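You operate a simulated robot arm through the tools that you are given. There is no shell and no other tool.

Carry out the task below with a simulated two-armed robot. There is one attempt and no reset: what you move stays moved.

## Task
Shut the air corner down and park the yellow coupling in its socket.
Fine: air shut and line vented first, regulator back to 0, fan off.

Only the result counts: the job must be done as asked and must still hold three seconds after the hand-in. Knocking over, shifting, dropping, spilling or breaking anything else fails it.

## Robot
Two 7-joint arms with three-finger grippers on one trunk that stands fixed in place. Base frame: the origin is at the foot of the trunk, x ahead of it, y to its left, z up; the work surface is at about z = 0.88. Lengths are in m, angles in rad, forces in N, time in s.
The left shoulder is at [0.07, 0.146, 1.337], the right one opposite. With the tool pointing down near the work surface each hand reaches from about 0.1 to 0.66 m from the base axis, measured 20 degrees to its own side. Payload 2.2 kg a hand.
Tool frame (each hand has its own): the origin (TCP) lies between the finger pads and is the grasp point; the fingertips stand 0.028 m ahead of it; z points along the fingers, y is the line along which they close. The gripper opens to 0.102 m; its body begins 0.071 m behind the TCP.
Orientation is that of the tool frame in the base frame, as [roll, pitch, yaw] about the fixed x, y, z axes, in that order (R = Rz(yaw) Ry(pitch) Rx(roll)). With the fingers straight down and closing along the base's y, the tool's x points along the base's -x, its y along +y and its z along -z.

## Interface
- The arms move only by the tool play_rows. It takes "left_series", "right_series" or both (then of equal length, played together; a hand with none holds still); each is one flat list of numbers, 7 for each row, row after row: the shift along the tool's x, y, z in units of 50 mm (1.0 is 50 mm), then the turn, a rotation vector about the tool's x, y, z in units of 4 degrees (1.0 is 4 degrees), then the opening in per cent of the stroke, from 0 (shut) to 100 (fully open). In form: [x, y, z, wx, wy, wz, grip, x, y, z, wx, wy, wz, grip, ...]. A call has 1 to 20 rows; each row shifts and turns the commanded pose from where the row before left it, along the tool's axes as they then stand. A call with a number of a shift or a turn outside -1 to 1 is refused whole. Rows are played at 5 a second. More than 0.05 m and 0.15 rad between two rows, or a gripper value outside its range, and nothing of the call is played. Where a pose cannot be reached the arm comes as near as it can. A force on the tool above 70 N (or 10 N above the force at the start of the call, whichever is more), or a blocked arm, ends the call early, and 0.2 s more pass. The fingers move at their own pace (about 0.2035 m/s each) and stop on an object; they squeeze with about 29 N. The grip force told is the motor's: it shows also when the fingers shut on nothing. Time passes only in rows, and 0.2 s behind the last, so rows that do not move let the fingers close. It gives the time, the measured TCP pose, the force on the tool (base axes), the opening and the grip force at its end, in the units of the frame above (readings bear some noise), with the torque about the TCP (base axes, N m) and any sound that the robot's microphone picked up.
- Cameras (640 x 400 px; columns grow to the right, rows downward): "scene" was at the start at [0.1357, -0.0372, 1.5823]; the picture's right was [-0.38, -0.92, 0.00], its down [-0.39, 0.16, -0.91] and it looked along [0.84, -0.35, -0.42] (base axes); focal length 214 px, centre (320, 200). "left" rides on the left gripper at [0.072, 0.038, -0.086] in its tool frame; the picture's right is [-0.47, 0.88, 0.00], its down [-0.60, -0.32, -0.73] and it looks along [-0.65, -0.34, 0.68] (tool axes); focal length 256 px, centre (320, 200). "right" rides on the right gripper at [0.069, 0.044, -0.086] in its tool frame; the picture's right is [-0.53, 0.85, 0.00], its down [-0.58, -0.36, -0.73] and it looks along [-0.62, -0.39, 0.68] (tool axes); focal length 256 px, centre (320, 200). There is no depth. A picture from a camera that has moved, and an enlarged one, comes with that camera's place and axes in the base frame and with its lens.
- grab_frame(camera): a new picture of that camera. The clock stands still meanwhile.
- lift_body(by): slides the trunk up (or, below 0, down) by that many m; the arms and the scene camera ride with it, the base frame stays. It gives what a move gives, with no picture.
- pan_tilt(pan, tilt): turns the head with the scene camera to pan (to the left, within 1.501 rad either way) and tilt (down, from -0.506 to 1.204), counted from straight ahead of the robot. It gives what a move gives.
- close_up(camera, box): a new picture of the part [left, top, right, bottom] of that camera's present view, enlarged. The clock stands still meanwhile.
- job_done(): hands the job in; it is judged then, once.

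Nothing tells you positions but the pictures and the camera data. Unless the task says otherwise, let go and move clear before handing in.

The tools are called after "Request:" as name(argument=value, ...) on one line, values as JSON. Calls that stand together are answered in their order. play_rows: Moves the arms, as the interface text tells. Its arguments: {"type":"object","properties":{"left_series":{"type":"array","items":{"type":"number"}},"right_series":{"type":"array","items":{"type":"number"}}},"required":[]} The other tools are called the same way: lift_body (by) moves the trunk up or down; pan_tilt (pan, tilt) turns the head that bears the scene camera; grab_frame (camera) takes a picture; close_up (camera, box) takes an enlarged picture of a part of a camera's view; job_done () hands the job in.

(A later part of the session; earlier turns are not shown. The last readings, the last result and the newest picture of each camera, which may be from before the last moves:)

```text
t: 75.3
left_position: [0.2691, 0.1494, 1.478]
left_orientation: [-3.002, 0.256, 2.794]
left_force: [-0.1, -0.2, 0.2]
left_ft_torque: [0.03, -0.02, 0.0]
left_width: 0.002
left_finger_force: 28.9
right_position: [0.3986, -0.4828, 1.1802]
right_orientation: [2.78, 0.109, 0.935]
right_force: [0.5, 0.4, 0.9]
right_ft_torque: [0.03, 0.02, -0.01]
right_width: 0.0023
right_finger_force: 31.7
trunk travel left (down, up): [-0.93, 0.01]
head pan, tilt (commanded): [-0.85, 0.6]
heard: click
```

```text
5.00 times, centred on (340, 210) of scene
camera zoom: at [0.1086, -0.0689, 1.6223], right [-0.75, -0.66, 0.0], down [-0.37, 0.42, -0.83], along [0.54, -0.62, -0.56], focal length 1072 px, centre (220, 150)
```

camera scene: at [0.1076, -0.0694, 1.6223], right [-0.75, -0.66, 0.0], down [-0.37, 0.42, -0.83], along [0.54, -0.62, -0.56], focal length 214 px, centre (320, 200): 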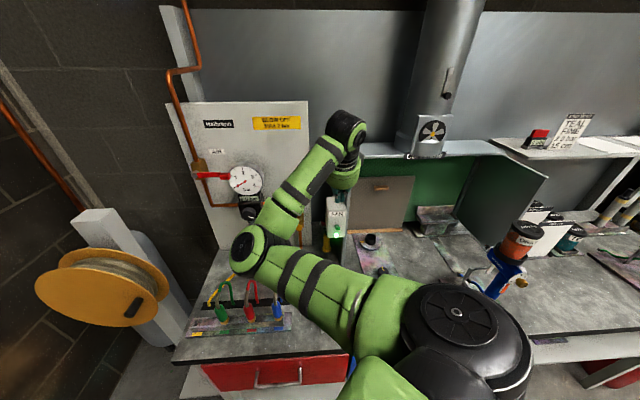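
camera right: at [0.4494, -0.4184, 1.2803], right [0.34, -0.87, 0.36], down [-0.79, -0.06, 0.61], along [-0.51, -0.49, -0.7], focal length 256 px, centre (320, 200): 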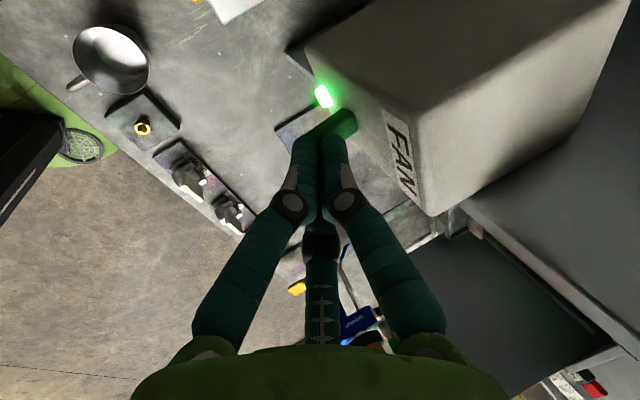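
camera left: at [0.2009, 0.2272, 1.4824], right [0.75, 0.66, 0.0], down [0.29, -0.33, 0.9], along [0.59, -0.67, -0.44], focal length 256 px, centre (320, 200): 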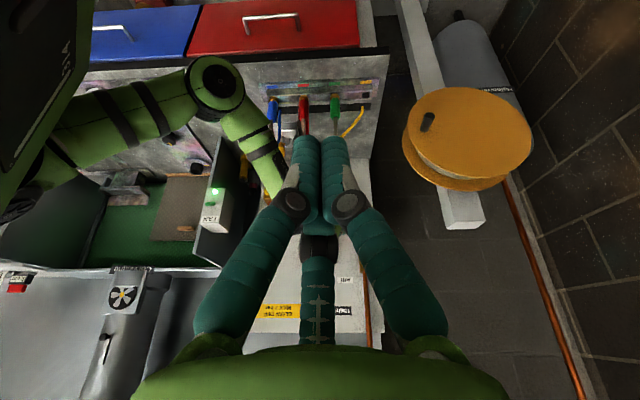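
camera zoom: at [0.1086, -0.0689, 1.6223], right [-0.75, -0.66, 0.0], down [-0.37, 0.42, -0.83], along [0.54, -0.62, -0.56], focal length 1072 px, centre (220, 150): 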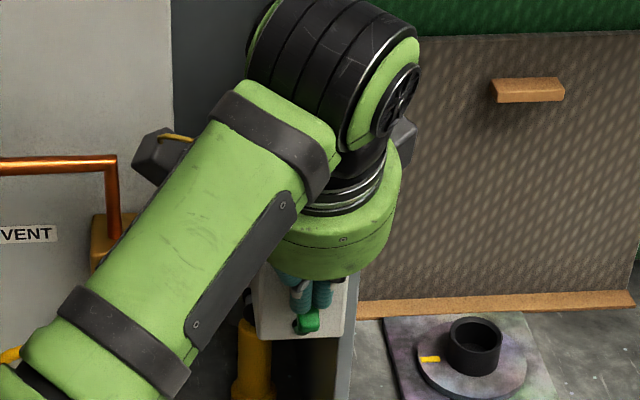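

The fan LED is off. Next I'll rise clear, then move toward the regulator knob while rolling the hand back, which leaves travel for turning counter-clockwise.

Request:
play_rows(right_series=[-0.087, 0.281, -0.744, 0, 0, 0, 0, -0.087, 0.281, -0.744, 0, 0, 0, 0, -0.087, 0.281, -0.744, 0, 0, 0, 0, 0, 0, 0, 0, 0, 1, 0, 0, 0, 0, 0, 0, 1, 0, 0, 0, 0, 0, 0, 1, 0, 0, 0, 0, 0, 0, 1, 0, 0, 0, 0, 0, 0, 1, 0, 0, 0, 0, 0, 0, 1, 0, 0, 0, 0, 0, 0, 1, 0, 0, 0, 0, 0, 0, 1, 0, 0, 0, 0, 0, 0, 1, 0, 0, 0, 0, 0, 0, 1, 0])

Request:
grab_frame(camera="scene")

Request:
close_up(camera="scene", box=[300, 170, 380, 250])

```text
t: 78.1
left_position: [0.27, 0.1494, 1.4782]
left_orientation: [-3.0, 0.256, 2.795]
left_force: [0.7, -0.4, -0.7]
left_ft_torque: [-0.03, -0.04, -0.01]
left_width: 0.0021
left_finger_force: 28.6
right_position: [0.3993, -0.4818, 1.2997]
right_orientation: [2.792, -0.142, 0.281]
right_force: [0.2, -0.2, 0.1]
right_ft_torque: [-0.01, -0.01, 0.01]
right_width: 0.002
right_finger_force: 31.1
trunk travel left (down, up): [-0.93, 0.01]
head pan, tilt (commanded): [-0.85, 0.6]
```

```text
taken
camera scene: at [0.1088, -0.0685, 1.6223], right [-0.75, -0.66, 0.0], down [-0.37, 0.42, -0.83], along [0.54, -0.62, -0.56], focal length 214 px, centre (320, 200)
```

scene: 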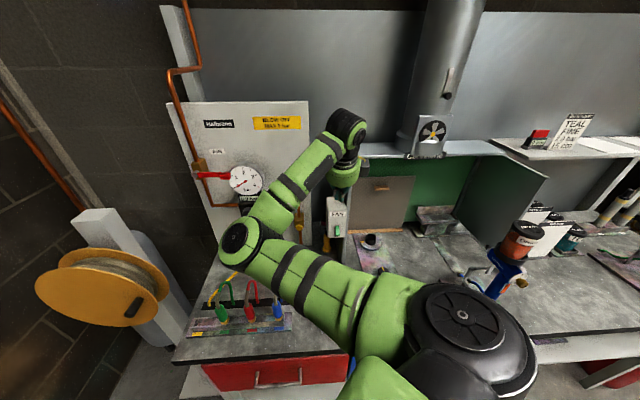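

```text
5.00 times, centred on (340, 210) of scene
camera zoom: at [0.1088, -0.0685, 1.6223], right [-0.75, -0.66, 0.0], down [-0.37, 0.42, -0.83], along [0.54, -0.62, -0.56], focal length 1072 px, centre (220, 150)
```

zoom: 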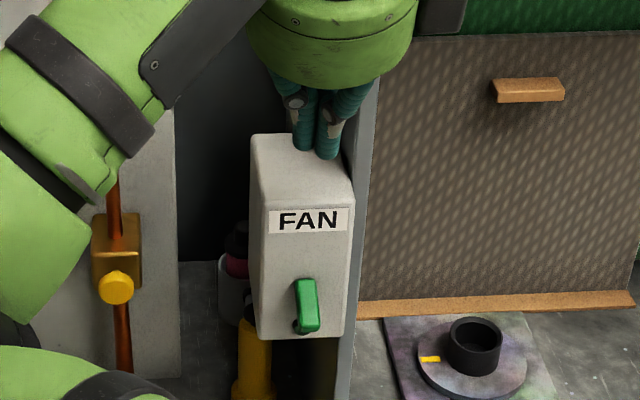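

Request:
play_rows(right_series=[0.519, -0.419, -0.026, 0, 0, 0, 0, 0.519, -0.419, -0.026, 0, 0, 0, 0, 0.519, -0.419, -0.026, 0, 0, 0, 0, 0.519, -0.419, -0.026, 0, 0, 0, 0, 0.519, -0.419, -0.026, 0, 0, 0, 0, 0.519, -0.419, -0.026, 0, 0, 0, 0, 0.519, -0.419, -0.026, 0, 0, 0, 0, 0.519, -0.419, -0.026, 0, 0, 0, 0])

Request:
grab_frame(camera="scene")

```text
t: 79.9
left_position: [0.2715, 0.1519, 1.4788]
left_orientation: [-2.999, 0.257, 2.796]
left_force: [0.3, 0.5, 0.4]
left_ft_torque: [-0.02, 0.0, -0.01]
left_width: 0.0021
left_finger_force: 28.9
right_position: [0.5614, -0.269, 1.2792]
right_orientation: [2.79, -0.141, 0.282]
right_force: [-0.5, -0.2, -0.9]
right_ft_torque: [-0.02, 0.01, -0.02]
right_width: 0.0017
right_finger_force: 31.4
trunk travel left (down, up): [-0.93, 0.01]
head pan, tilt (commanded): [-0.85, 0.6]
```

```text
taken
camera scene: at [0.1098, -0.0675, 1.6222], right [-0.75, -0.66, 0.0], down [-0.37, 0.42, -0.83], along [0.54, -0.62, -0.56], focal length 214 px, centre (320, 200)
```

scene: 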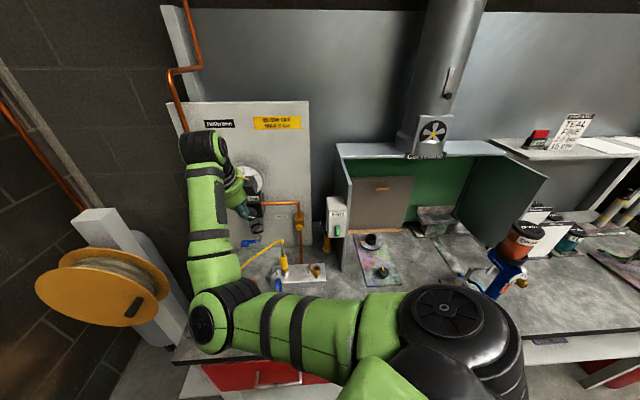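

Request:
play_rows(right_series=[0, 0, 0, -0.95, 0.544, 0.054, 0, 0, 0, 0, -0.95, 0.544, 0.054, 0, 0, 0, 0, -0.95, 0.544, 0.054, 0, 0, 0, 0, -0.95, 0.544, 0.054, 0, 0, 0, 0, -0.95, 0.544, 0.054, 0, 0, 0, 0, -0.95, 0.544, 0.054, 0])

Request:
grab_frame(camera="scene")

Request:
grab_frame(camera="right")

```text
t: 81.5
left_position: [0.2701, 0.1497, 1.4775]
left_orientation: [-3.001, 0.256, 2.795]
left_force: [-0.1, -0.3, 0.5]
left_ft_torque: [0.03, 0.03, 0.0]
left_width: 0.0022
left_finger_force: 29.2
right_position: [0.5571, -0.2929, 1.2995]
right_orientation: [2.327, -0.365, 0.355]
right_force: [0.2, -0.3, -0.3]
right_ft_torque: [0.0, -0.01, 0.0]
right_width: 0.0019
right_finger_force: 30.7
trunk travel left (down, up): [-0.93, 0.01]
head pan, tilt (commanded): [-0.85, 0.6]
stopped in row 6 (right hand): the arm was blocked; the commanded pose is now the measured one
```

```text
taken
camera scene: at [0.1088, -0.0687, 1.6223], right [-0.75, -0.66, 0.0], down [-0.37, 0.42, -0.83], along [0.54, -0.62, -0.56], focal length 214 px, centre (320, 200)
```

scene: 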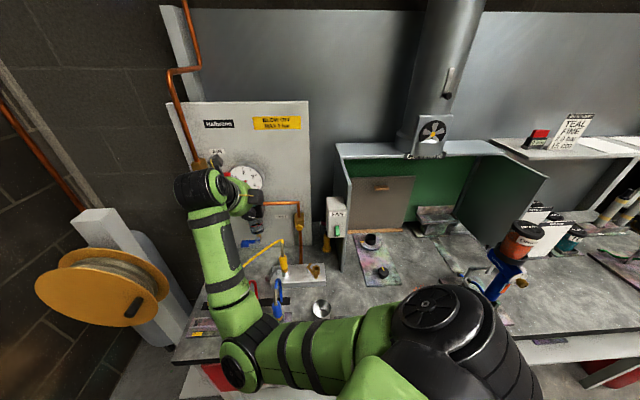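

```text
taken
camera right: at [0.5764, -0.2518, 1.4082], right [-0.47, -0.79, 0.38], down [-0.86, 0.52, 0.01], along [-0.21, -0.32, -0.92], focal length 256 px, centre (320, 200)
```

right: 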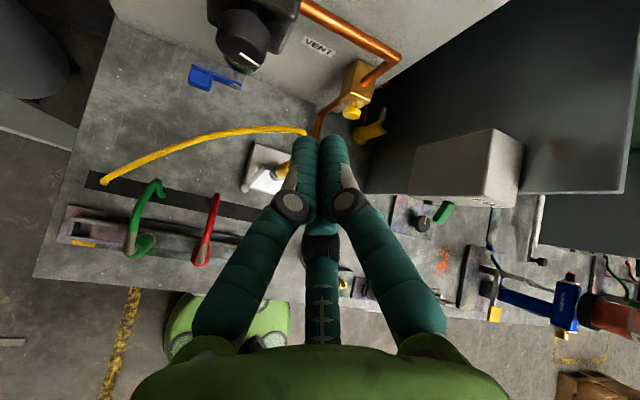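

Request:
play_rows(right_series=[0.102, -0.212, 0.349, 0, 0, 0, 0, 0.102, -0.212, 0.349, 0, 0, 0, 0, 0.102, -0.212, 0.349, 0, 0, 0, 0, 0.102, -0.212, 0.349, 0, 0, 0, 0, 0.102, -0.212, 0.349, 0, 0, 0, 0, 0.102, -0.212, 0.349, 0, 0, 0, 0, 0, 0, 0, -0.637, 0.392, 0.061, 0, 0, 0, 0, -0.637, 0.392, 0.061, 0, 0, 0, 0, -0.637, 0.392, 0.061, 0, 0, 0, 0, -0.637, 0.392, 0.061, 0, 0, 0, 0, -0.637, 0.392, 0.061, 0, 0, 0, 0, -0.637, 0.392, 0.061, 0])

Request:
grab_frame(camera="scene")

Request:
grab_frame(camera="right")

```text
t: 84.3
left_position: [0.2705, 0.1502, 1.4787]
left_orientation: [-2.999, 0.257, 2.795]
left_force: [-0.8, -0.2, 0.0]
left_ft_torque: [-0.03, -0.01, -0.01]
left_width: 0.002
left_finger_force: 28.9
right_position: [0.6358, -0.3426, 1.2245]
right_orientation: [1.923, -0.477, 0.466]
right_force: [-0.5, 0.8, 0.2]
right_ft_torque: [0.03, 0.02, -0.01]
right_width: 0.0021
right_finger_force: 31.4
trunk travel left (down, up): [-0.93, 0.01]
head pan, tilt (commanded): [-0.85, 0.6]
stopped in row 12 (right hand): the arm was blocked; the commanded pose is now the measured one
```

```text
taken
camera scene: at [0.1089, -0.0686, 1.6223], right [-0.75, -0.66, 0.0], down [-0.37, 0.42, -0.83], along [0.54, -0.62, -0.56], focal length 214 px, centre (320, 200)
```

scene: 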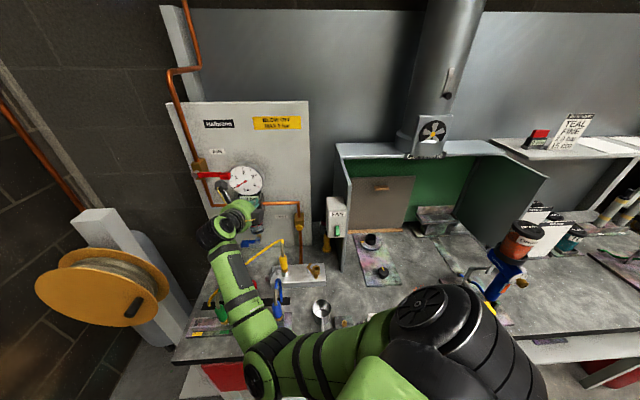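

```text
taken
camera right: at [0.6315, -0.2719, 1.3191], right [-0.62, -0.64, 0.46], down [-0.79, 0.51, -0.34], along [-0.02, -0.57, -0.82], focal length 256 px, centre (320, 200)
```

right: 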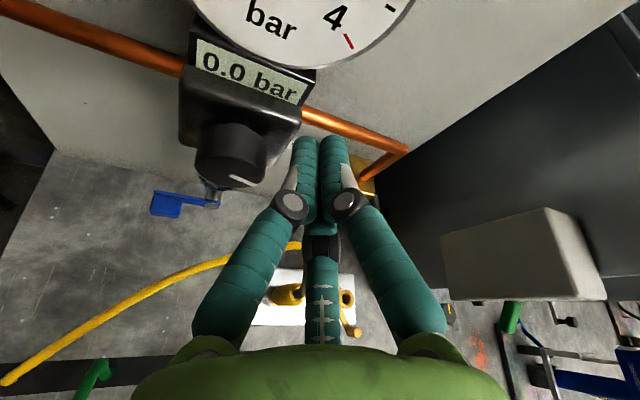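

Request:
close_up(camera="right", box=[160, 80, 320, 200])

Request:
close_up(camera="scene", box=[200, 160, 280, 240])

```text
3.33 times, centred on (240, 140) of right
camera zoom: at [0.6315, -0.2719, 1.3191], right [-0.62, -0.64, 0.46], down [-0.79, 0.51, -0.34], along [-0.02, -0.57, -0.82], focal length 853 px, centre (587, 400)
```

zoom: 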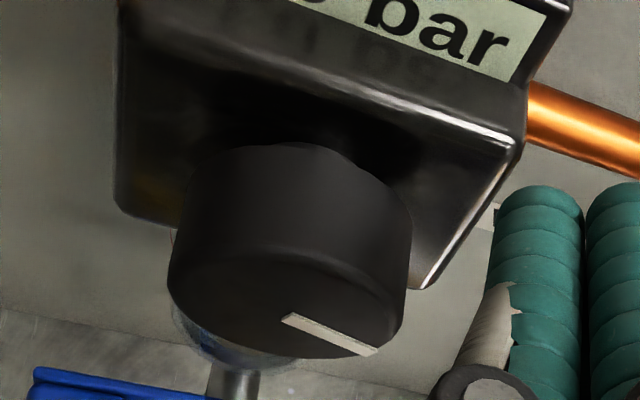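

```text
5.00 times, centred on (240, 200) of scene
camera zoom: at [0.1089, -0.0686, 1.6223], right [-0.75, -0.66, 0.0], down [-0.37, 0.42, -0.83], along [0.54, -0.62, -0.56], focal length 1072 px, centre (720, 200)
```

zoom: 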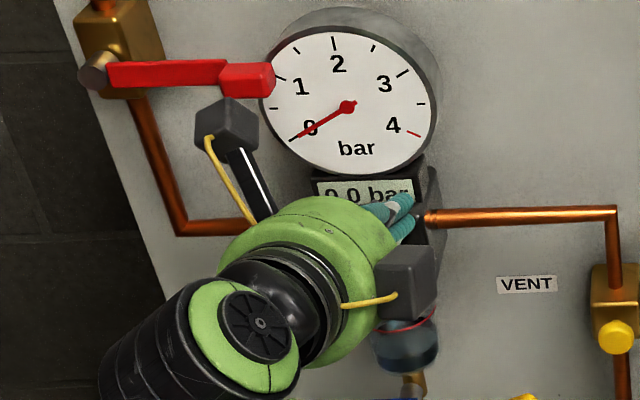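

The knob's face is at about (0.682, -0.342, 1.151), about 5 cm across, with its mark near 4 o'clock. I'll back off slightly, square the hand to the panel and roll it so there is room for a counter-clockwise twist.

Request:
play_rows(right_series=[-0.084, -0.058, -0.282, 0, 0, 0, 0, -0.084, -0.058, -0.282, 0, 0, 0, 0, 0, 0, 0, -0.323, 0.8, 0, 0, 0, 0, 0, -0.323, 0.8, 0, 0, 0, 0, 0, -0.323, 0.8, 0, 0, 0, 0, 0, -0.323, 0.8, 0, 0, 0, 0, 0, 0, 0, 1, 0, 0, 0, 0, 0, 0, 1, 0, 0, 0, 0, 0, 0, 1, 0, 0, 0, 0, 0, 0, 1, 0, 0, 0, 0, 0, 0, 1, 0, 0, 0, 0, 0, 0, 1, 0])

Request:
grab_frame(camera="scene")

Request:
grab_frame(camera="right")

```text
t: 86.5
left_position: [0.2703, 0.1493, 1.4767]
left_orientation: [-2.999, 0.256, 2.794]
left_force: [-0.2, 0.1, 0.1]
left_ft_torque: [0.01, -0.01, -0.02]
left_width: 0.0021
left_finger_force: 29.6
right_position: [0.6089, -0.3719, 1.2531]
right_orientation: [1.593, -0.725, 0.708]
right_force: [-0.2, 1.1, -0.9]
right_ft_torque: [-0.01, 0.01, 0.0]
right_width: 0.002
right_finger_force: 31.4
trunk travel left (down, up): [-0.93, 0.01]
head pan, tilt (commanded): [-0.85, 0.6]
stopped in row 10 (right hand): the arm was blocked; the commanded pose is now the measured one
```

```text
taken
camera scene: at [0.1088, -0.0688, 1.6223], right [-0.75, -0.66, 0.0], down [-0.37, 0.42, -0.83], along [0.54, -0.62, -0.56], focal length 214 px, centre (320, 200)
```

scene: 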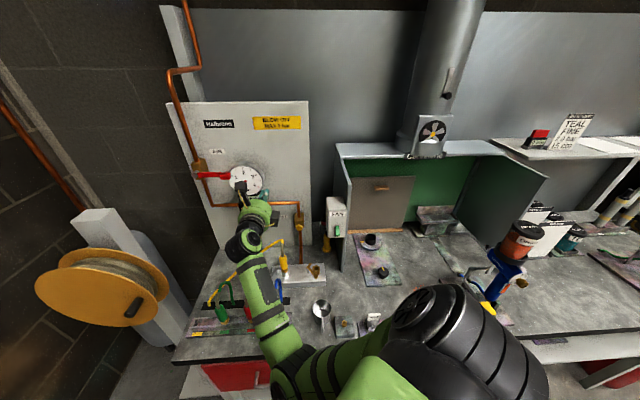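

```text
taken
camera right: at [0.5708, -0.2945, 1.3334], right [-0.72, -0.64, 0.28], down [-0.63, 0.43, -0.64], along [0.29, -0.64, -0.71], focal length 256 px, centre (320, 200)
```

right: 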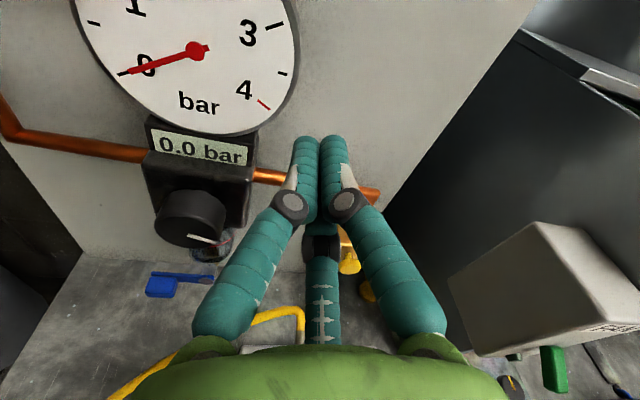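

The hand now points horizontally into the panel. I'll retreat a bit and shift in front of the knob in small steps.

Request:
play_rows(right_series=[-0.017, 0.009, -0.29, 0, 0, 0, 0, -0.017, 0.009, -0.29, 0, 0, 0, 0, -0.017, 0.009, -0.29, 0, 0, 0, 0, -0.034, -0.31, -0.007, 0, 0, 0, 0, -0.034, -0.31, -0.007, 0, 0, 0, 0, -0.034, -0.31, -0.007, 0, 0, 0, 0, -0.034, -0.31, -0.007, 0, 0, 0, 0])

Request:
grab_frame(camera="scene")

Request:
grab_frame(camera="right")

```text
t: 88.3
left_position: [0.2701, 0.1503, 1.4773]
left_orientation: [-2.999, 0.257, 2.794]
left_force: [0.7, 0.8, 0.1]
left_ft_torque: [0.0, -0.01, -0.02]
left_width: 0.0019
left_finger_force: 28.6
right_position: [0.6052, -0.364, 1.2481]
right_orientation: [1.431, -0.701, 0.763]
right_force: [0.6, -0.1, -1.1]
right_ft_torque: [0.0, -0.02, 0.01]
right_width: 0.0022
right_finger_force: 31.2
trunk travel left (down, up): [-0.93, 0.01]
head pan, tilt (commanded): [-0.85, 0.6]
stopped in row 7 (right hand): the arm was blocked; the commanded pose is now the measured one
```

```text
taken
camera scene: at [0.1088, -0.0687, 1.6223], right [-0.75, -0.66, 0.0], down [-0.37, 0.42, -0.83], along [0.54, -0.62, -0.56], focal length 214 px, centre (320, 200)
```

scene: 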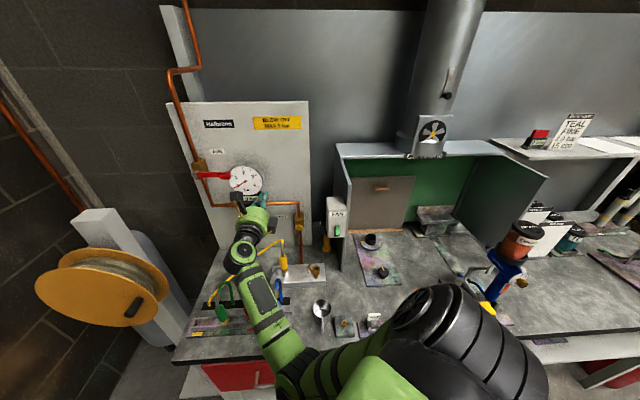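

```text
taken
camera right: at [0.5668, -0.2764, 1.3167], right [-0.77, -0.57, 0.3], down [-0.57, 0.39, -0.73], along [0.3, -0.72, -0.62], focal length 256 px, centre (320, 200)
```

right: 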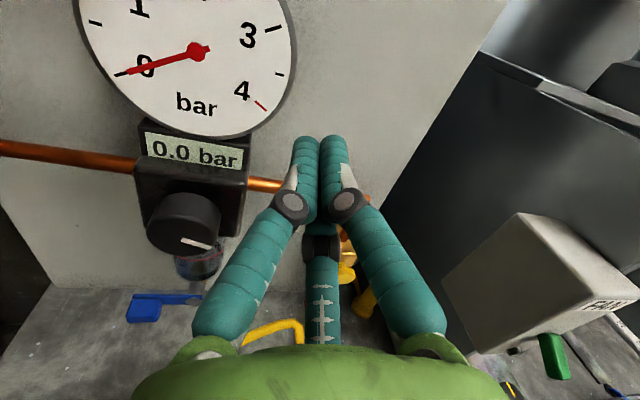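

Request:
play_rows(right_series=[-0.016, -0.188, -0.088, 0, 0, 0, 0, -0.016, -0.188, -0.088, 0, 0, 0, 0, -0.016, -0.188, -0.088, 0, 0, 0, 0, -0.016, -0.188, -0.088, 0, 0, 0, 0, -0.016, -0.188, -0.088, 0, 0, 0, 0, -0.016, -0.188, -0.088, 0, 0, 0, 0, -0.016, -0.188, -0.088, 0, 0, 0, 0, -0.016, -0.188, -0.088, 0, 0, 0, 0])

Request:
grab_frame(camera="scene")

Request:
grab_frame(camera="left")

```text
t: 90.1
left_position: [0.2697, 0.15, 1.4785]
left_orientation: [-2.998, 0.257, 2.795]
left_force: [-0.1, 0.4, -0.2]
left_ft_torque: [-0.01, -0.02, 0.0]
left_width: 0.0021
left_finger_force: 29.7
right_position: [0.6231, -0.3289, 1.1929]
right_orientation: [1.391, -0.684, 0.777]
right_force: [0.1, -0.5, -0.7]
right_ft_torque: [0.0, -0.02, -0.02]
right_width: 0.0022
right_finger_force: 31.4
trunk travel left (down, up): [-0.93, 0.01]
head pan, tilt (commanded): [-0.85, 0.6]
```

```text
taken
camera scene: at [0.1091, -0.0685, 1.6223], right [-0.75, -0.66, 0.0], down [-0.37, 0.42, -0.83], along [0.54, -0.62, -0.56], focal length 214 px, centre (320, 200)
```

scene: 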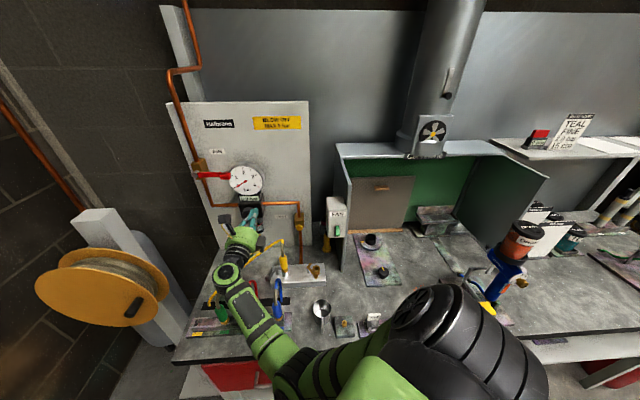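

```text
taken
camera left: at [0.2012, 0.2272, 1.5373], right [0.75, 0.66, 0.0], down [0.29, -0.33, 0.9], along [0.59, -0.67, -0.44], focal length 256 px, centre (320, 200)
```

left: 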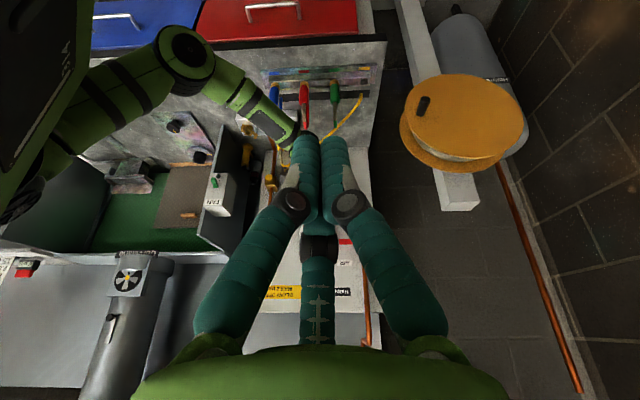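

Request:
play_rows(right_series=[0, 0, 0, 0.53, -0.06, 0, 0, 0, 0, 0, 0.53, -0.06, 0, 0, 0, 0, 0, 0.53, -0.06, 0, 0, 0, 0, 0, 0.53, -0.06, 0, 0, 0, 0, 0, 0.53, -0.06, 0, 0, 0, 0, 0, 0.53, -0.06, 0, 100, 0, 0, 0, 0, 0, 0, 100])

Request:
grab_frame(camera="right")

Request:
close_up(camera="scene", box=[180, 150, 320, 255])

```text
t: 91.0
left_position: [0.2699, 0.15, 1.479]
left_orientation: [-3.001, 0.256, 2.795]
left_force: [0.4, -0.8, 0.5]
left_ft_torque: [-0.02, 0.01, -0.01]
left_width: 0.0022
left_finger_force: 28.9
right_position: [0.6129, -0.3724, 1.1973]
right_orientation: [1.448, -0.601, 0.765]
right_force: [0.9, 0.8, -1.1]
right_ft_torque: [0.0, 0.0, 0.02]
right_width: 0.0019
right_finger_force: 31.1
trunk travel left (down, up): [-0.93, 0.01]
head pan, tilt (commanded): [-0.85, 0.6]
stopped in row 4 (right hand): the arm was blocked; the commanded pose is now the measured one
```

```text
taken
camera right: at [0.5794, -0.2819, 1.2639], right [-0.73, -0.56, 0.39], down [-0.63, 0.34, -0.7], along [0.26, -0.76, -0.6], focal length 256 px, centre (320, 200)
```

right: 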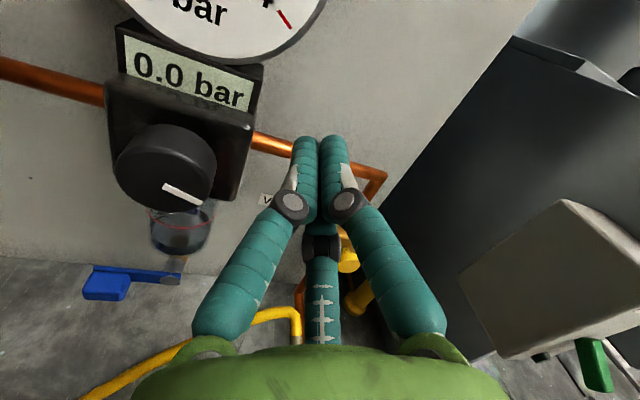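

```text
3.81 times, centred on (250, 202) of scene
camera zoom: at [0.1086, -0.069, 1.6223], right [-0.75, -0.66, 0.0], down [-0.37, 0.42, -0.83], along [0.54, -0.62, -0.56], focal length 817 px, centre (587, 190)
```

zoom: 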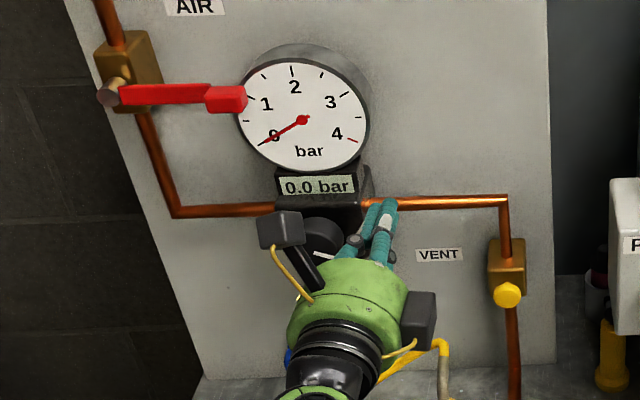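

Horizontal pointing puts the arm at an awkward limit. I'll tilt the hand about 30° downward, the posture that worked at the vent, and turn the knob in that posture.

Request:
play_rows(right_series=[0, 0, -0.15, 0.515, -0.349, -0.056, 0, 0, 0, -0.15, 0.515, -0.349, -0.056, 0, 0, 0, -0.15, 0.515, -0.349, -0.056, 0, 0, 0, -0.15, 0.515, -0.349, -0.056, 0, 0, 0, 0, 0.515, -0.349, -0.056, 0, 0, 0, 0, 0.515, -0.349, -0.056, 0, 0, 0, 0, 0.515, -0.349, -0.056, 0, 0, 0, 0, 0.515, -0.349, -0.056, 0, 0, 0, 0, 0.515, -0.349, -0.056, 0, 0, 0, 0, 0.515, -0.349, -0.056, 0, 0, 0, 0, 0.515, -0.349, -0.056, 0, 0, 0, 0, 0.515, -0.349, -0.056, 0])

Request:
grab_frame(camera="scene")

Request:
grab_frame(camera="right")

```text
t: 91.9
left_position: [0.2702, 0.1486, 1.477]
left_orientation: [-2.998, 0.258, 2.794]
left_force: [-0.3, -0.1, -0.5]
left_ft_torque: [0.0, 0.01, 0.02]
left_width: 0.0021
left_finger_force: 28.9
right_position: [0.5892, -0.4144, 1.2208]
right_orientation: [1.478, -0.5, 0.68]
right_force: [0.4, 0.4, -0.1]
right_ft_torque: [0.01, 0.01, -0.02]
right_width: 0.0021
right_finger_force: 31.3
trunk travel left (down, up): [-0.93, 0.01]
head pan, tilt (commanded): [-0.85, 0.6]
stopped in row 4 (right hand): the arm was blocked; the commanded pose is now the measured one
```

```text
taken
camera scene: at [0.1088, -0.0684, 1.6223], right [-0.75, -0.66, 0.0], down [-0.37, 0.42, -0.83], along [0.54, -0.62, -0.56], focal length 214 px, centre (320, 200)
```

scene: 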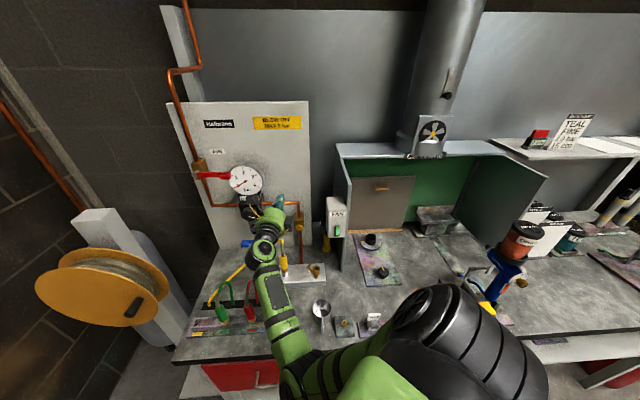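

```text
taken
camera right: at [0.5674, -0.3181, 1.2846], right [-0.73, -0.49, 0.48], down [-0.67, 0.35, -0.65], along [0.15, -0.8, -0.58], focal length 256 px, centre (320, 200)
```

right: 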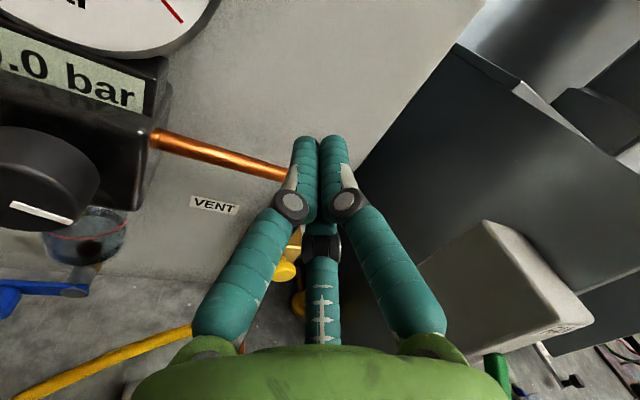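

The arm keeps getting blocked around the elbow. I'll look at the elbow area directly.

Request:
pan_tilt(pan=-0.6, tilt=1.15)

Request:
grab_frame(camera="scene")

Request:
grab_frame(camera="left")

```text
t: 92.9
left_position: [0.2687, 0.1488, 1.4768]
left_orientation: [-3.001, 0.258, 2.795]
left_force: [-0.3, -0.3, -0.2]
left_ft_torque: [0.02, 0.0, 0.01]
left_width: 0.0023
left_finger_force: 28.9
right_position: [0.5891, -0.4147, 1.2202]
right_orientation: [1.478, -0.498, 0.678]
right_force: [-0.5, -0.5, -0.5]
right_ft_torque: [0.0, 0.04, 0.01]
right_width: 0.0021
right_finger_force: 31.5
trunk travel left (down, up): [-0.93, 0.01]
head pan, tilt (commanded): [-0.6, 1.15]
```

```text
taken
camera scene: at [0.0996, -0.036, 1.5806], right [-0.57, -0.82, 0.0], down [-0.75, 0.52, -0.41], along [0.34, -0.23, -0.91], focal length 214 px, centre (320, 200)
```

scene: 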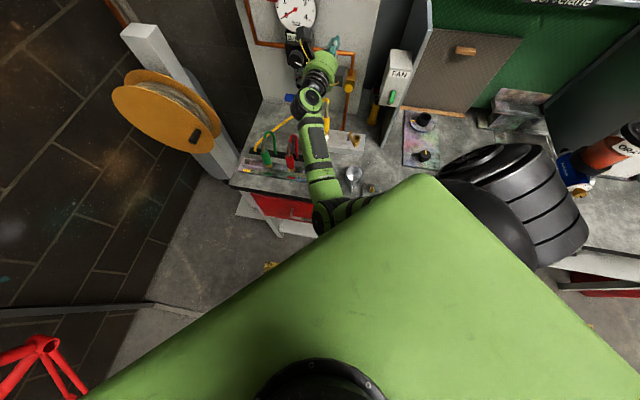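

```text
taken
camera left: at [0.2009, 0.227, 1.5374], right [0.75, 0.66, 0.0], down [0.29, -0.33, 0.9], along [0.59, -0.67, -0.44], focal length 256 px, centre (320, 200)
```

left: 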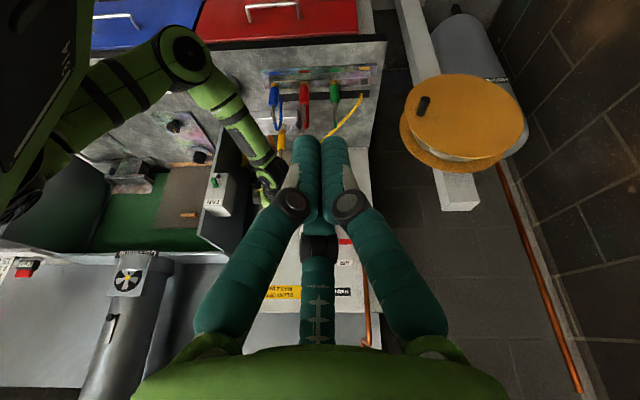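

The chest is what blocks the right upper arm in that posture, so the left arm (lower trunk, straight reach) is better for the knob. First I'll bring the right hand back to a hand-down posture and park it.

Request:
play_rows(right_series=[0.176, 0.374, -0.13, 0, 0, 0, 0, 0.176, 0.374, -0.13, 0, 0, 0, 0, 0.176, 0.374, -0.13, 0, 0, 0, 0, 0.176, 0.374, -0.13, 0, 0, 0, 0, 0.176, 0.374, -0.13, 0, 0, 0, 0, 0.176, 0.374, -0.13, 0, 0, 0, 0, 0, 0, 0, 0.75, -0.4, -0.13, 0, 0, 0, 0, 0.75, -0.4, -0.13, 0, 0, 0, 0, 0.75, -0.4, -0.13, 0, 0, 0, 0, 0.75, -0.4, -0.13, 0, 0, 0, 0, 0.75, -0.4, -0.13, 0, 0, 0, 0, 0.75, -0.4, -0.13, 0, 0, 0, 0, 0.75, -0.4, -0.13, 0, 0, 0, 0, 0.75, -0.4, -0.13, 0])

Request:
pan_tilt(pan=-0.7, tilt=0.6)

Request:
grab_frame(camera="scene")

Request:
grab_frame(camera="right")

```text
t: 95.9
left_position: [0.2706, 0.1488, 1.4778]
left_orientation: [-3.001, 0.257, 2.796]
left_force: [-0.2, 0.3, -0.2]
left_ft_torque: [-0.03, -0.04, 0.0]
left_width: 0.0022
left_finger_force: 28.8
right_position: [0.551, -0.3925, 1.3456]
right_orientation: [1.97, -0.377, 0.436]
right_force: [-0.8, -0.3, 0.7]
right_ft_torque: [-0.02, -0.02, -0.01]
right_width: 0.0019
right_finger_force: 31.8
trunk travel left (down, up): [-0.93, 0.01]
head pan, tilt (commanded): [-0.6, 1.15]
```

```text
t: 96.8
left_position: [0.269, 0.15, 1.4783]
left_orientation: [-3.0, 0.256, 2.795]
left_force: [-0.1, 0.6, 0.0]
left_ft_torque: [0.04, -0.02, 0.03]
left_width: 0.002
left_finger_force: 28.9
right_position: [0.55, -0.3936, 1.3459]
right_orientation: [1.976, -0.385, 0.432]
right_force: [-0.2, -0.2, -0.4]
right_ft_torque: [0.0, -0.01, 0.01]
right_width: 0.0018
right_finger_force: 31.8
trunk travel left (down, up): [-0.93, 0.01]
head pan, tilt (commanded): [-0.7, 0.6]
```

```text
taken
camera scene: at [0.118, -0.0591, 1.6222], right [-0.64, -0.76, 0.0], down [-0.43, 0.36, -0.82], along [0.63, -0.53, -0.57], focal length 214 px, centre (320, 200)
```

scene: 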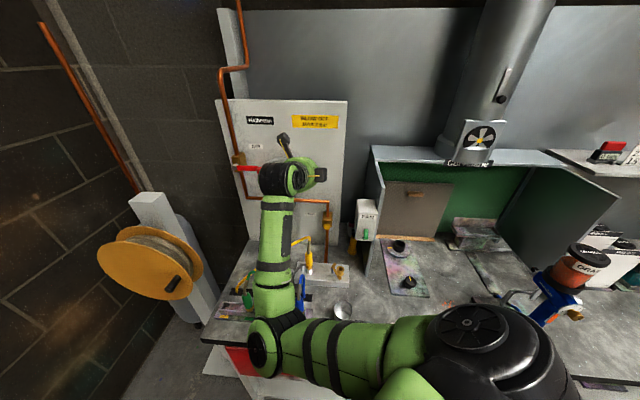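

```text
taken
camera right: at [0.5576, -0.3229, 1.4405], right [-0.58, -0.63, 0.52], down [-0.81, 0.52, -0.26], along [-0.11, -0.57, -0.81], focal length 256 px, centre (320, 200)
```

right: 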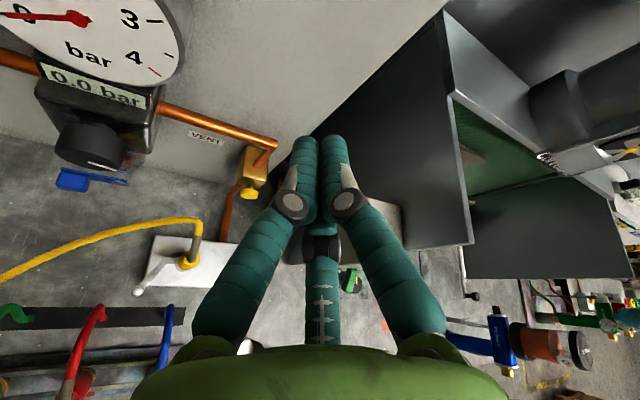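

Request:
play_rows(right_series=[0.242, -0.197, -0.031, 0, 0, 0, 0, 0.242, -0.197, -0.031, 0, 0, 0, 0, 0.242, -0.197, -0.031, 0, 0, 0, 0, 0.242, -0.197, -0.031, 0, 0, 0, 0, 0.242, -0.197, -0.031, 0, 0, 0, 0, 0.242, -0.197, -0.031, 0, 0, 0, 0, 0.242, -0.197, -0.031, 0, 0, 0, 0, 0.242, -0.197, -0.031, 0, 0, 0, 0])

Request:
grab_frame(camera="scene")

```text
t: 98.6
left_position: [0.2707, 0.1507, 1.4779]
left_orientation: [-2.998, 0.257, 2.798]
left_force: [-0.1, -0.4, -0.4]
left_ft_torque: [0.0, -0.01, -0.05]
left_width: 0.002
left_finger_force: 29.3
right_position: [0.6379, -0.3009, 1.3157]
right_orientation: [1.979, -0.378, 0.439]
right_force: [0.1, -0.5, 0.0]
right_ft_torque: [0.0, 0.0, 0.02]
right_width: 0.002
right_finger_force: 31.9
trunk travel left (down, up): [-0.93, 0.01]
head pan, tilt (commanded): [-0.7, 0.6]
```

```text
taken
camera scene: at [0.1186, -0.0586, 1.6223], right [-0.64, -0.76, 0.0], down [-0.43, 0.36, -0.83], along [0.63, -0.53, -0.56], focal length 214 px, centre (320, 200)
```

scene: 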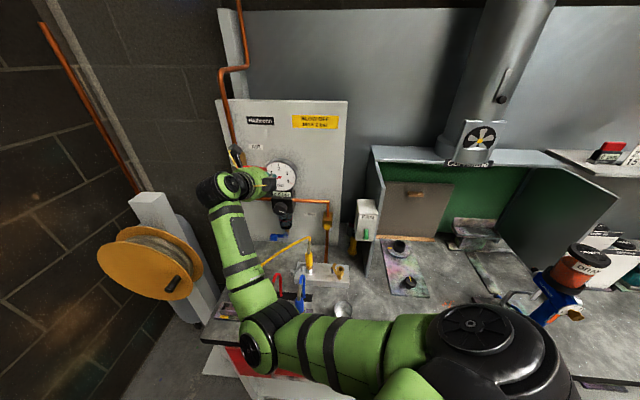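

Request:
play_rows(right_series=[-0.074, -0.171, 0.073, 0, 0, 0, 0, -0.074, -0.171, 0.073, 0, 0, 0, 0, -0.074, -0.171, 0.073, 0, 0, 0, 0, -0.074, -0.171, 0.073, 0, 0, 0, 0, -0.074, -0.171, 0.073, 0, 0, 0, 0, -0.074, -0.171, 0.073, 0, 0, 0, 0, -0.074, -0.171, 0.073, 0, 0, 0, 0, -0.074, -0.171, 0.073, 0, 0, 0, 0, -0.074, -0.171, 0.073, 0, 0, 0, 0, -0.074, -0.171, 0.073, 0, 0, 0, 0])

Request:
grab_frame(camera="scene")

Request:
grab_frame(camera="right")

```text
t: 101.0
left_position: [0.2703, 0.1495, 1.4784]
left_orientation: [-3.0, 0.255, 2.795]
left_force: [1.1, 0.6, -0.5]
left_ft_torque: [0.01, 0.02, 0.0]
left_width: 0.0024
left_finger_force: 28.9
right_position: [0.6389, -0.3246, 1.2389]
right_orientation: [1.94, -0.4, 0.419]
right_force: [1.1, -0.7, -0.1]
right_ft_torque: [-0.03, -0.01, 0.0]
right_width: 0.0019
right_finger_force: 31.1
trunk travel left (down, up): [-0.93, 0.01]
head pan, tilt (commanded): [-0.7, 0.6]
stopped in row 10 (right hand): the arm was blocked; the commanded pose is now the measured one
```

```text
taken
camera scene: at [0.1181, -0.0593, 1.6223], right [-0.64, -0.76, 0.0], down [-0.43, 0.36, -0.83], along [0.63, -0.53, -0.56], focal length 214 px, centre (320, 200)
```

scene: 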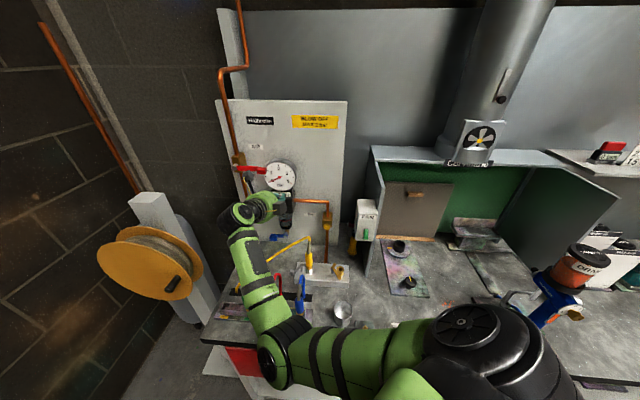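

```text
taken
camera right: at [0.6456, -0.2524, 1.3309], right [-0.61, -0.6, 0.52], down [-0.79, 0.54, -0.29], along [-0.1, -0.59, -0.8], focal length 256 px, centre (320, 200)
```

right: 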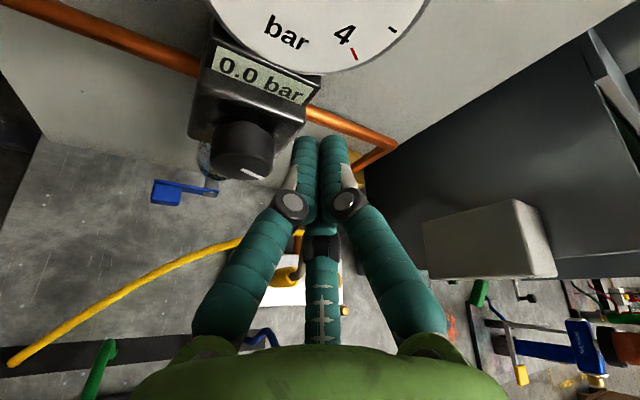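

Lowering the hand brings the elbow against the chest, but lowering the whole trunk keeps the arm posture. I'll go back up to the free posture, square the yaw, then lower the trunk.

Request:
play_rows(right_series=[0.095, 0.138, -0.112, 0, 0, 0, 0, 0.095, 0.138, -0.112, 0, 0, 0, 0, 0.095, 0.138, -0.112, 0, 0, 0, 0, 0.095, 0.138, -0.112, 0, 0, 0, 0, 0.095, 0.138, -0.112, 0, 0, 0, 0, 0.095, 0.138, -0.112, 0, 0, 0, 0, 0.095, 0.138, -0.112, 0, 0, 0, 0, 0.095, 0.138, -0.112, 0, 0, 0, 0, 0, 0, 0, 0.145, 0.32, -0.125, 0, 0, 0, 0, 0.145, 0.32, -0.125, 0, 0, 0, 0, 0.145, 0.32, -0.125, 0, 0, 0, 0, 0.145, 0.32, -0.125, 0, 0, 0, 0, 0.145, 0.32, -0.125, 0, 0, 0, 0, 0.145, 0.32, -0.125, 0, 0, 0, 0, 0.145, 0.32, -0.125, 0, 0, 0, 0, 0.145, 0.32, -0.125, 0])

Request:
grab_frame(camera="scene")

Request:
grab_frame(camera="right")

```text
t: 104.6
left_position: [0.271, 0.1505, 1.4778]
left_orientation: [-2.999, 0.255, 2.796]
left_force: [0.9, -0.6, -1.1]
left_ft_torque: [-0.01, 0.0, -0.02]
left_width: 0.0022
left_finger_force: 29.0
right_position: [0.6376, -0.3222, 1.3324]
right_orientation: [1.905, -0.404, 0.603]
right_force: [0.6, 0.8, 1.2]
right_ft_torque: [0.0, -0.02, 0.02]
right_width: 0.0023
right_finger_force: 31.4
trunk travel left (down, up): [-0.93, 0.01]
head pan, tilt (commanded): [-0.7, 0.6]
stopped in row 16 (right hand): the arm was blocked; the commanded pose is now the measured one
```

```text
taken
camera scene: at [0.1182, -0.0592, 1.6223], right [-0.64, -0.76, 0.0], down [-0.43, 0.36, -0.83], along [0.63, -0.53, -0.56], focal length 214 px, centre (320, 200)
```

scene: 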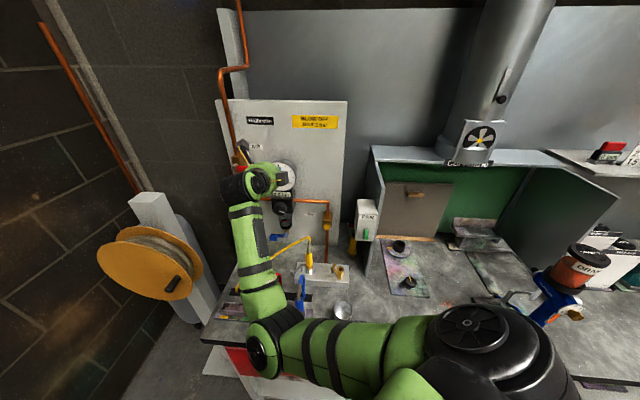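

```text
taken
camera right: at [0.6287, -0.2482, 1.4233], right [-0.51, -0.69, 0.52], down [-0.86, 0.39, -0.32], along [0.02, -0.61, -0.79], focal length 256 px, centre (320, 200)
```

right: 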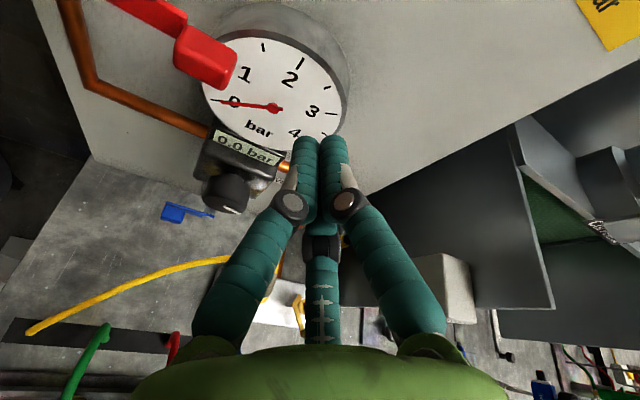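

Request:
lift_body(by=-0.1)

Request:
grab_frame(camera="scene")

Request:
grab_frame(camera="left")

```text
t: 106.0
left_position: [0.2694, 0.1498, 1.3784]
left_orientation: [-3.0, 0.257, 2.795]
left_force: [0.2, 0.2, -0.1]
left_ft_torque: [0.02, 0.0, 0.01]
left_width: 0.0021
left_finger_force: 29.2
right_position: [0.6366, -0.323, 1.2329]
right_orientation: [1.909, -0.407, 0.607]
right_force: [-0.2, -0.3, 0.5]
right_ft_torque: [0.02, 0.03, 0.0]
right_width: 0.002
right_finger_force: 31.2
trunk travel left (down, up): [-0.83, 0.11]
head pan, tilt (commanded): [-0.7, 0.6]
```

```text
taken
camera scene: at [0.118, -0.0592, 1.5223], right [-0.64, -0.76, 0.0], down [-0.43, 0.36, -0.83], along [0.63, -0.53, -0.56], focal length 214 px, centre (320, 200)
```

scene: 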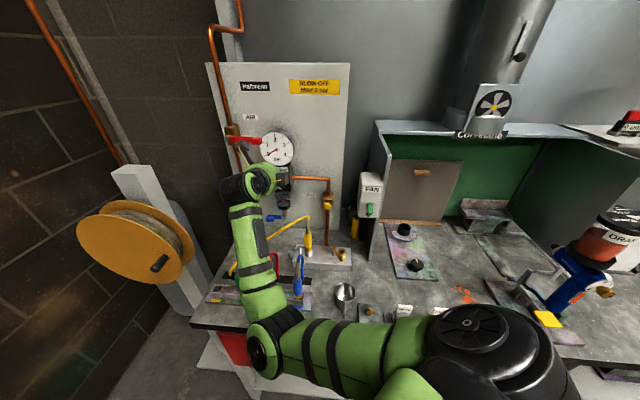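

```text
taken
camera left: at [0.2008, 0.2271, 1.4374], right [0.75, 0.66, 0.0], down [0.29, -0.33, 0.9], along [0.59, -0.67, -0.44], focal length 256 px, centre (320, 200)
```

left: 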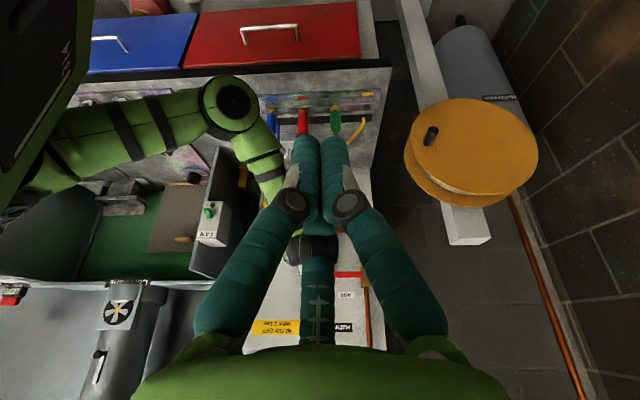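

Request:
lift_body(by=-0.07)

Request:
grab_frame(camera="right")

Request:
close_up(camera="scene", box=[180, 100, 360, 235])

```text
t: 107.0
left_position: [0.2698, 0.1494, 1.3079]
left_orientation: [-3.0, 0.255, 2.794]
left_force: [0.4, 0.3, -0.2]
left_ft_torque: [-0.02, 0.02, -0.02]
left_width: 0.0023
left_finger_force: 28.8
right_position: [0.6367, -0.3219, 1.1611]
right_orientation: [1.908, -0.406, 0.605]
right_force: [0.4, 0.1, -0.2]
right_ft_torque: [-0.01, 0.0, 0.0]
right_width: 0.002
right_finger_force: 31.5
trunk travel left (down, up): [-0.76, 0.18]
head pan, tilt (commanded): [-0.7, 0.6]
```

```text
taken
camera right: at [0.6286, -0.2479, 1.2524], right [-0.5, -0.69, 0.52], down [-0.86, 0.39, -0.32], along [0.02, -0.61, -0.79], focal length 256 px, centre (320, 200)
```

right: 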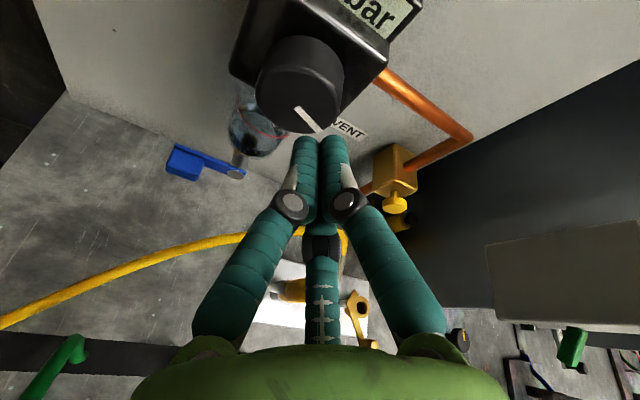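

```text
2.96 times, centred on (270, 168) of scene
camera zoom: at [0.118, -0.0592, 1.4523], right [-0.64, -0.76, 0.0], down [-0.43, 0.36, -0.83], along [0.63, -0.53, -0.56], focal length 636 px, centre (468, 296)
```

zoom: 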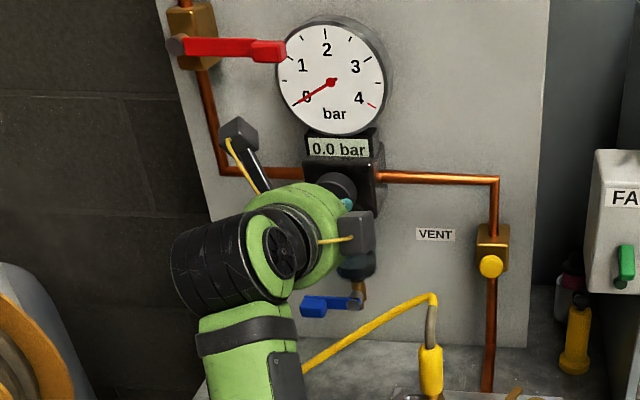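

The knob is right in front of the fingers. I'll centre laterally and open the fingers.

Request:
play_rows(right_series=[0.157, -0.074, -0.008, 0, 0, 0, 0, 0.157, -0.074, -0.008, 0, 0, 0, 0, 0, 0, 0, 0, 0, 0, 100, 0, 0, 0, 0, 0, 0, 100, 0, 0, 0, 0, 0, 0, 100])

Request:
grab_frame(camera="right")

Request:
close_up(camera="scene", box=[180, 100, 360, 235])

```text
t: 108.2
left_position: [0.2697, 0.1493, 1.3083]
left_orientation: [-2.999, 0.255, 2.795]
left_force: [-0.3, 0.8, 0.4]
left_ft_torque: [0.02, -0.02, 0.02]
left_width: 0.0021
left_finger_force: 28.7
right_position: [0.6483, -0.3169, 1.1604]
right_orientation: [1.901, -0.407, 0.598]
right_force: [0.2, 0.1, 0.3]
right_ft_torque: [0.0, -0.04, 0.0]
right_width: 0.1019
right_finger_force: 0.0
trunk travel left (down, up): [-0.76, 0.18]
head pan, tilt (commanded): [-0.7, 0.6]
```

```text
taken
camera right: at [0.6405, -0.2403, 1.2519], right [-0.51, -0.68, 0.52], down [-0.86, 0.39, -0.33], along [0.01, -0.62, -0.79], focal length 256 px, centre (320, 200)
```

right: 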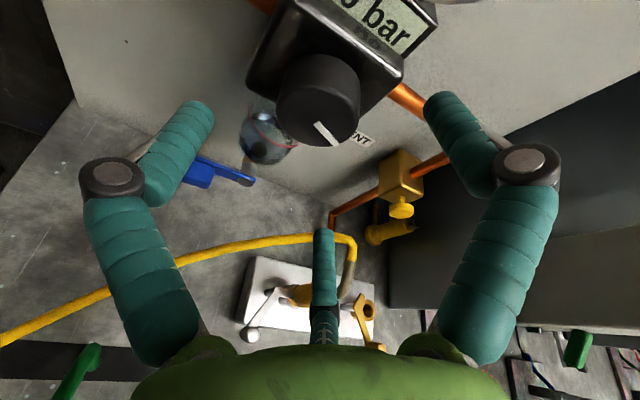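

```text
2.96 times, centred on (270, 168) of scene
camera zoom: at [0.1181, -0.0592, 1.4523], right [-0.64, -0.76, 0.0], down [-0.43, 0.36, -0.83], along [0.63, -0.53, -0.56], focal length 636 px, centre (468, 296)
```

zoom: 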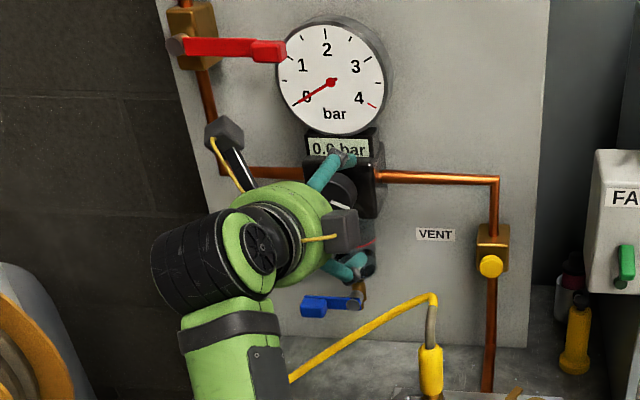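

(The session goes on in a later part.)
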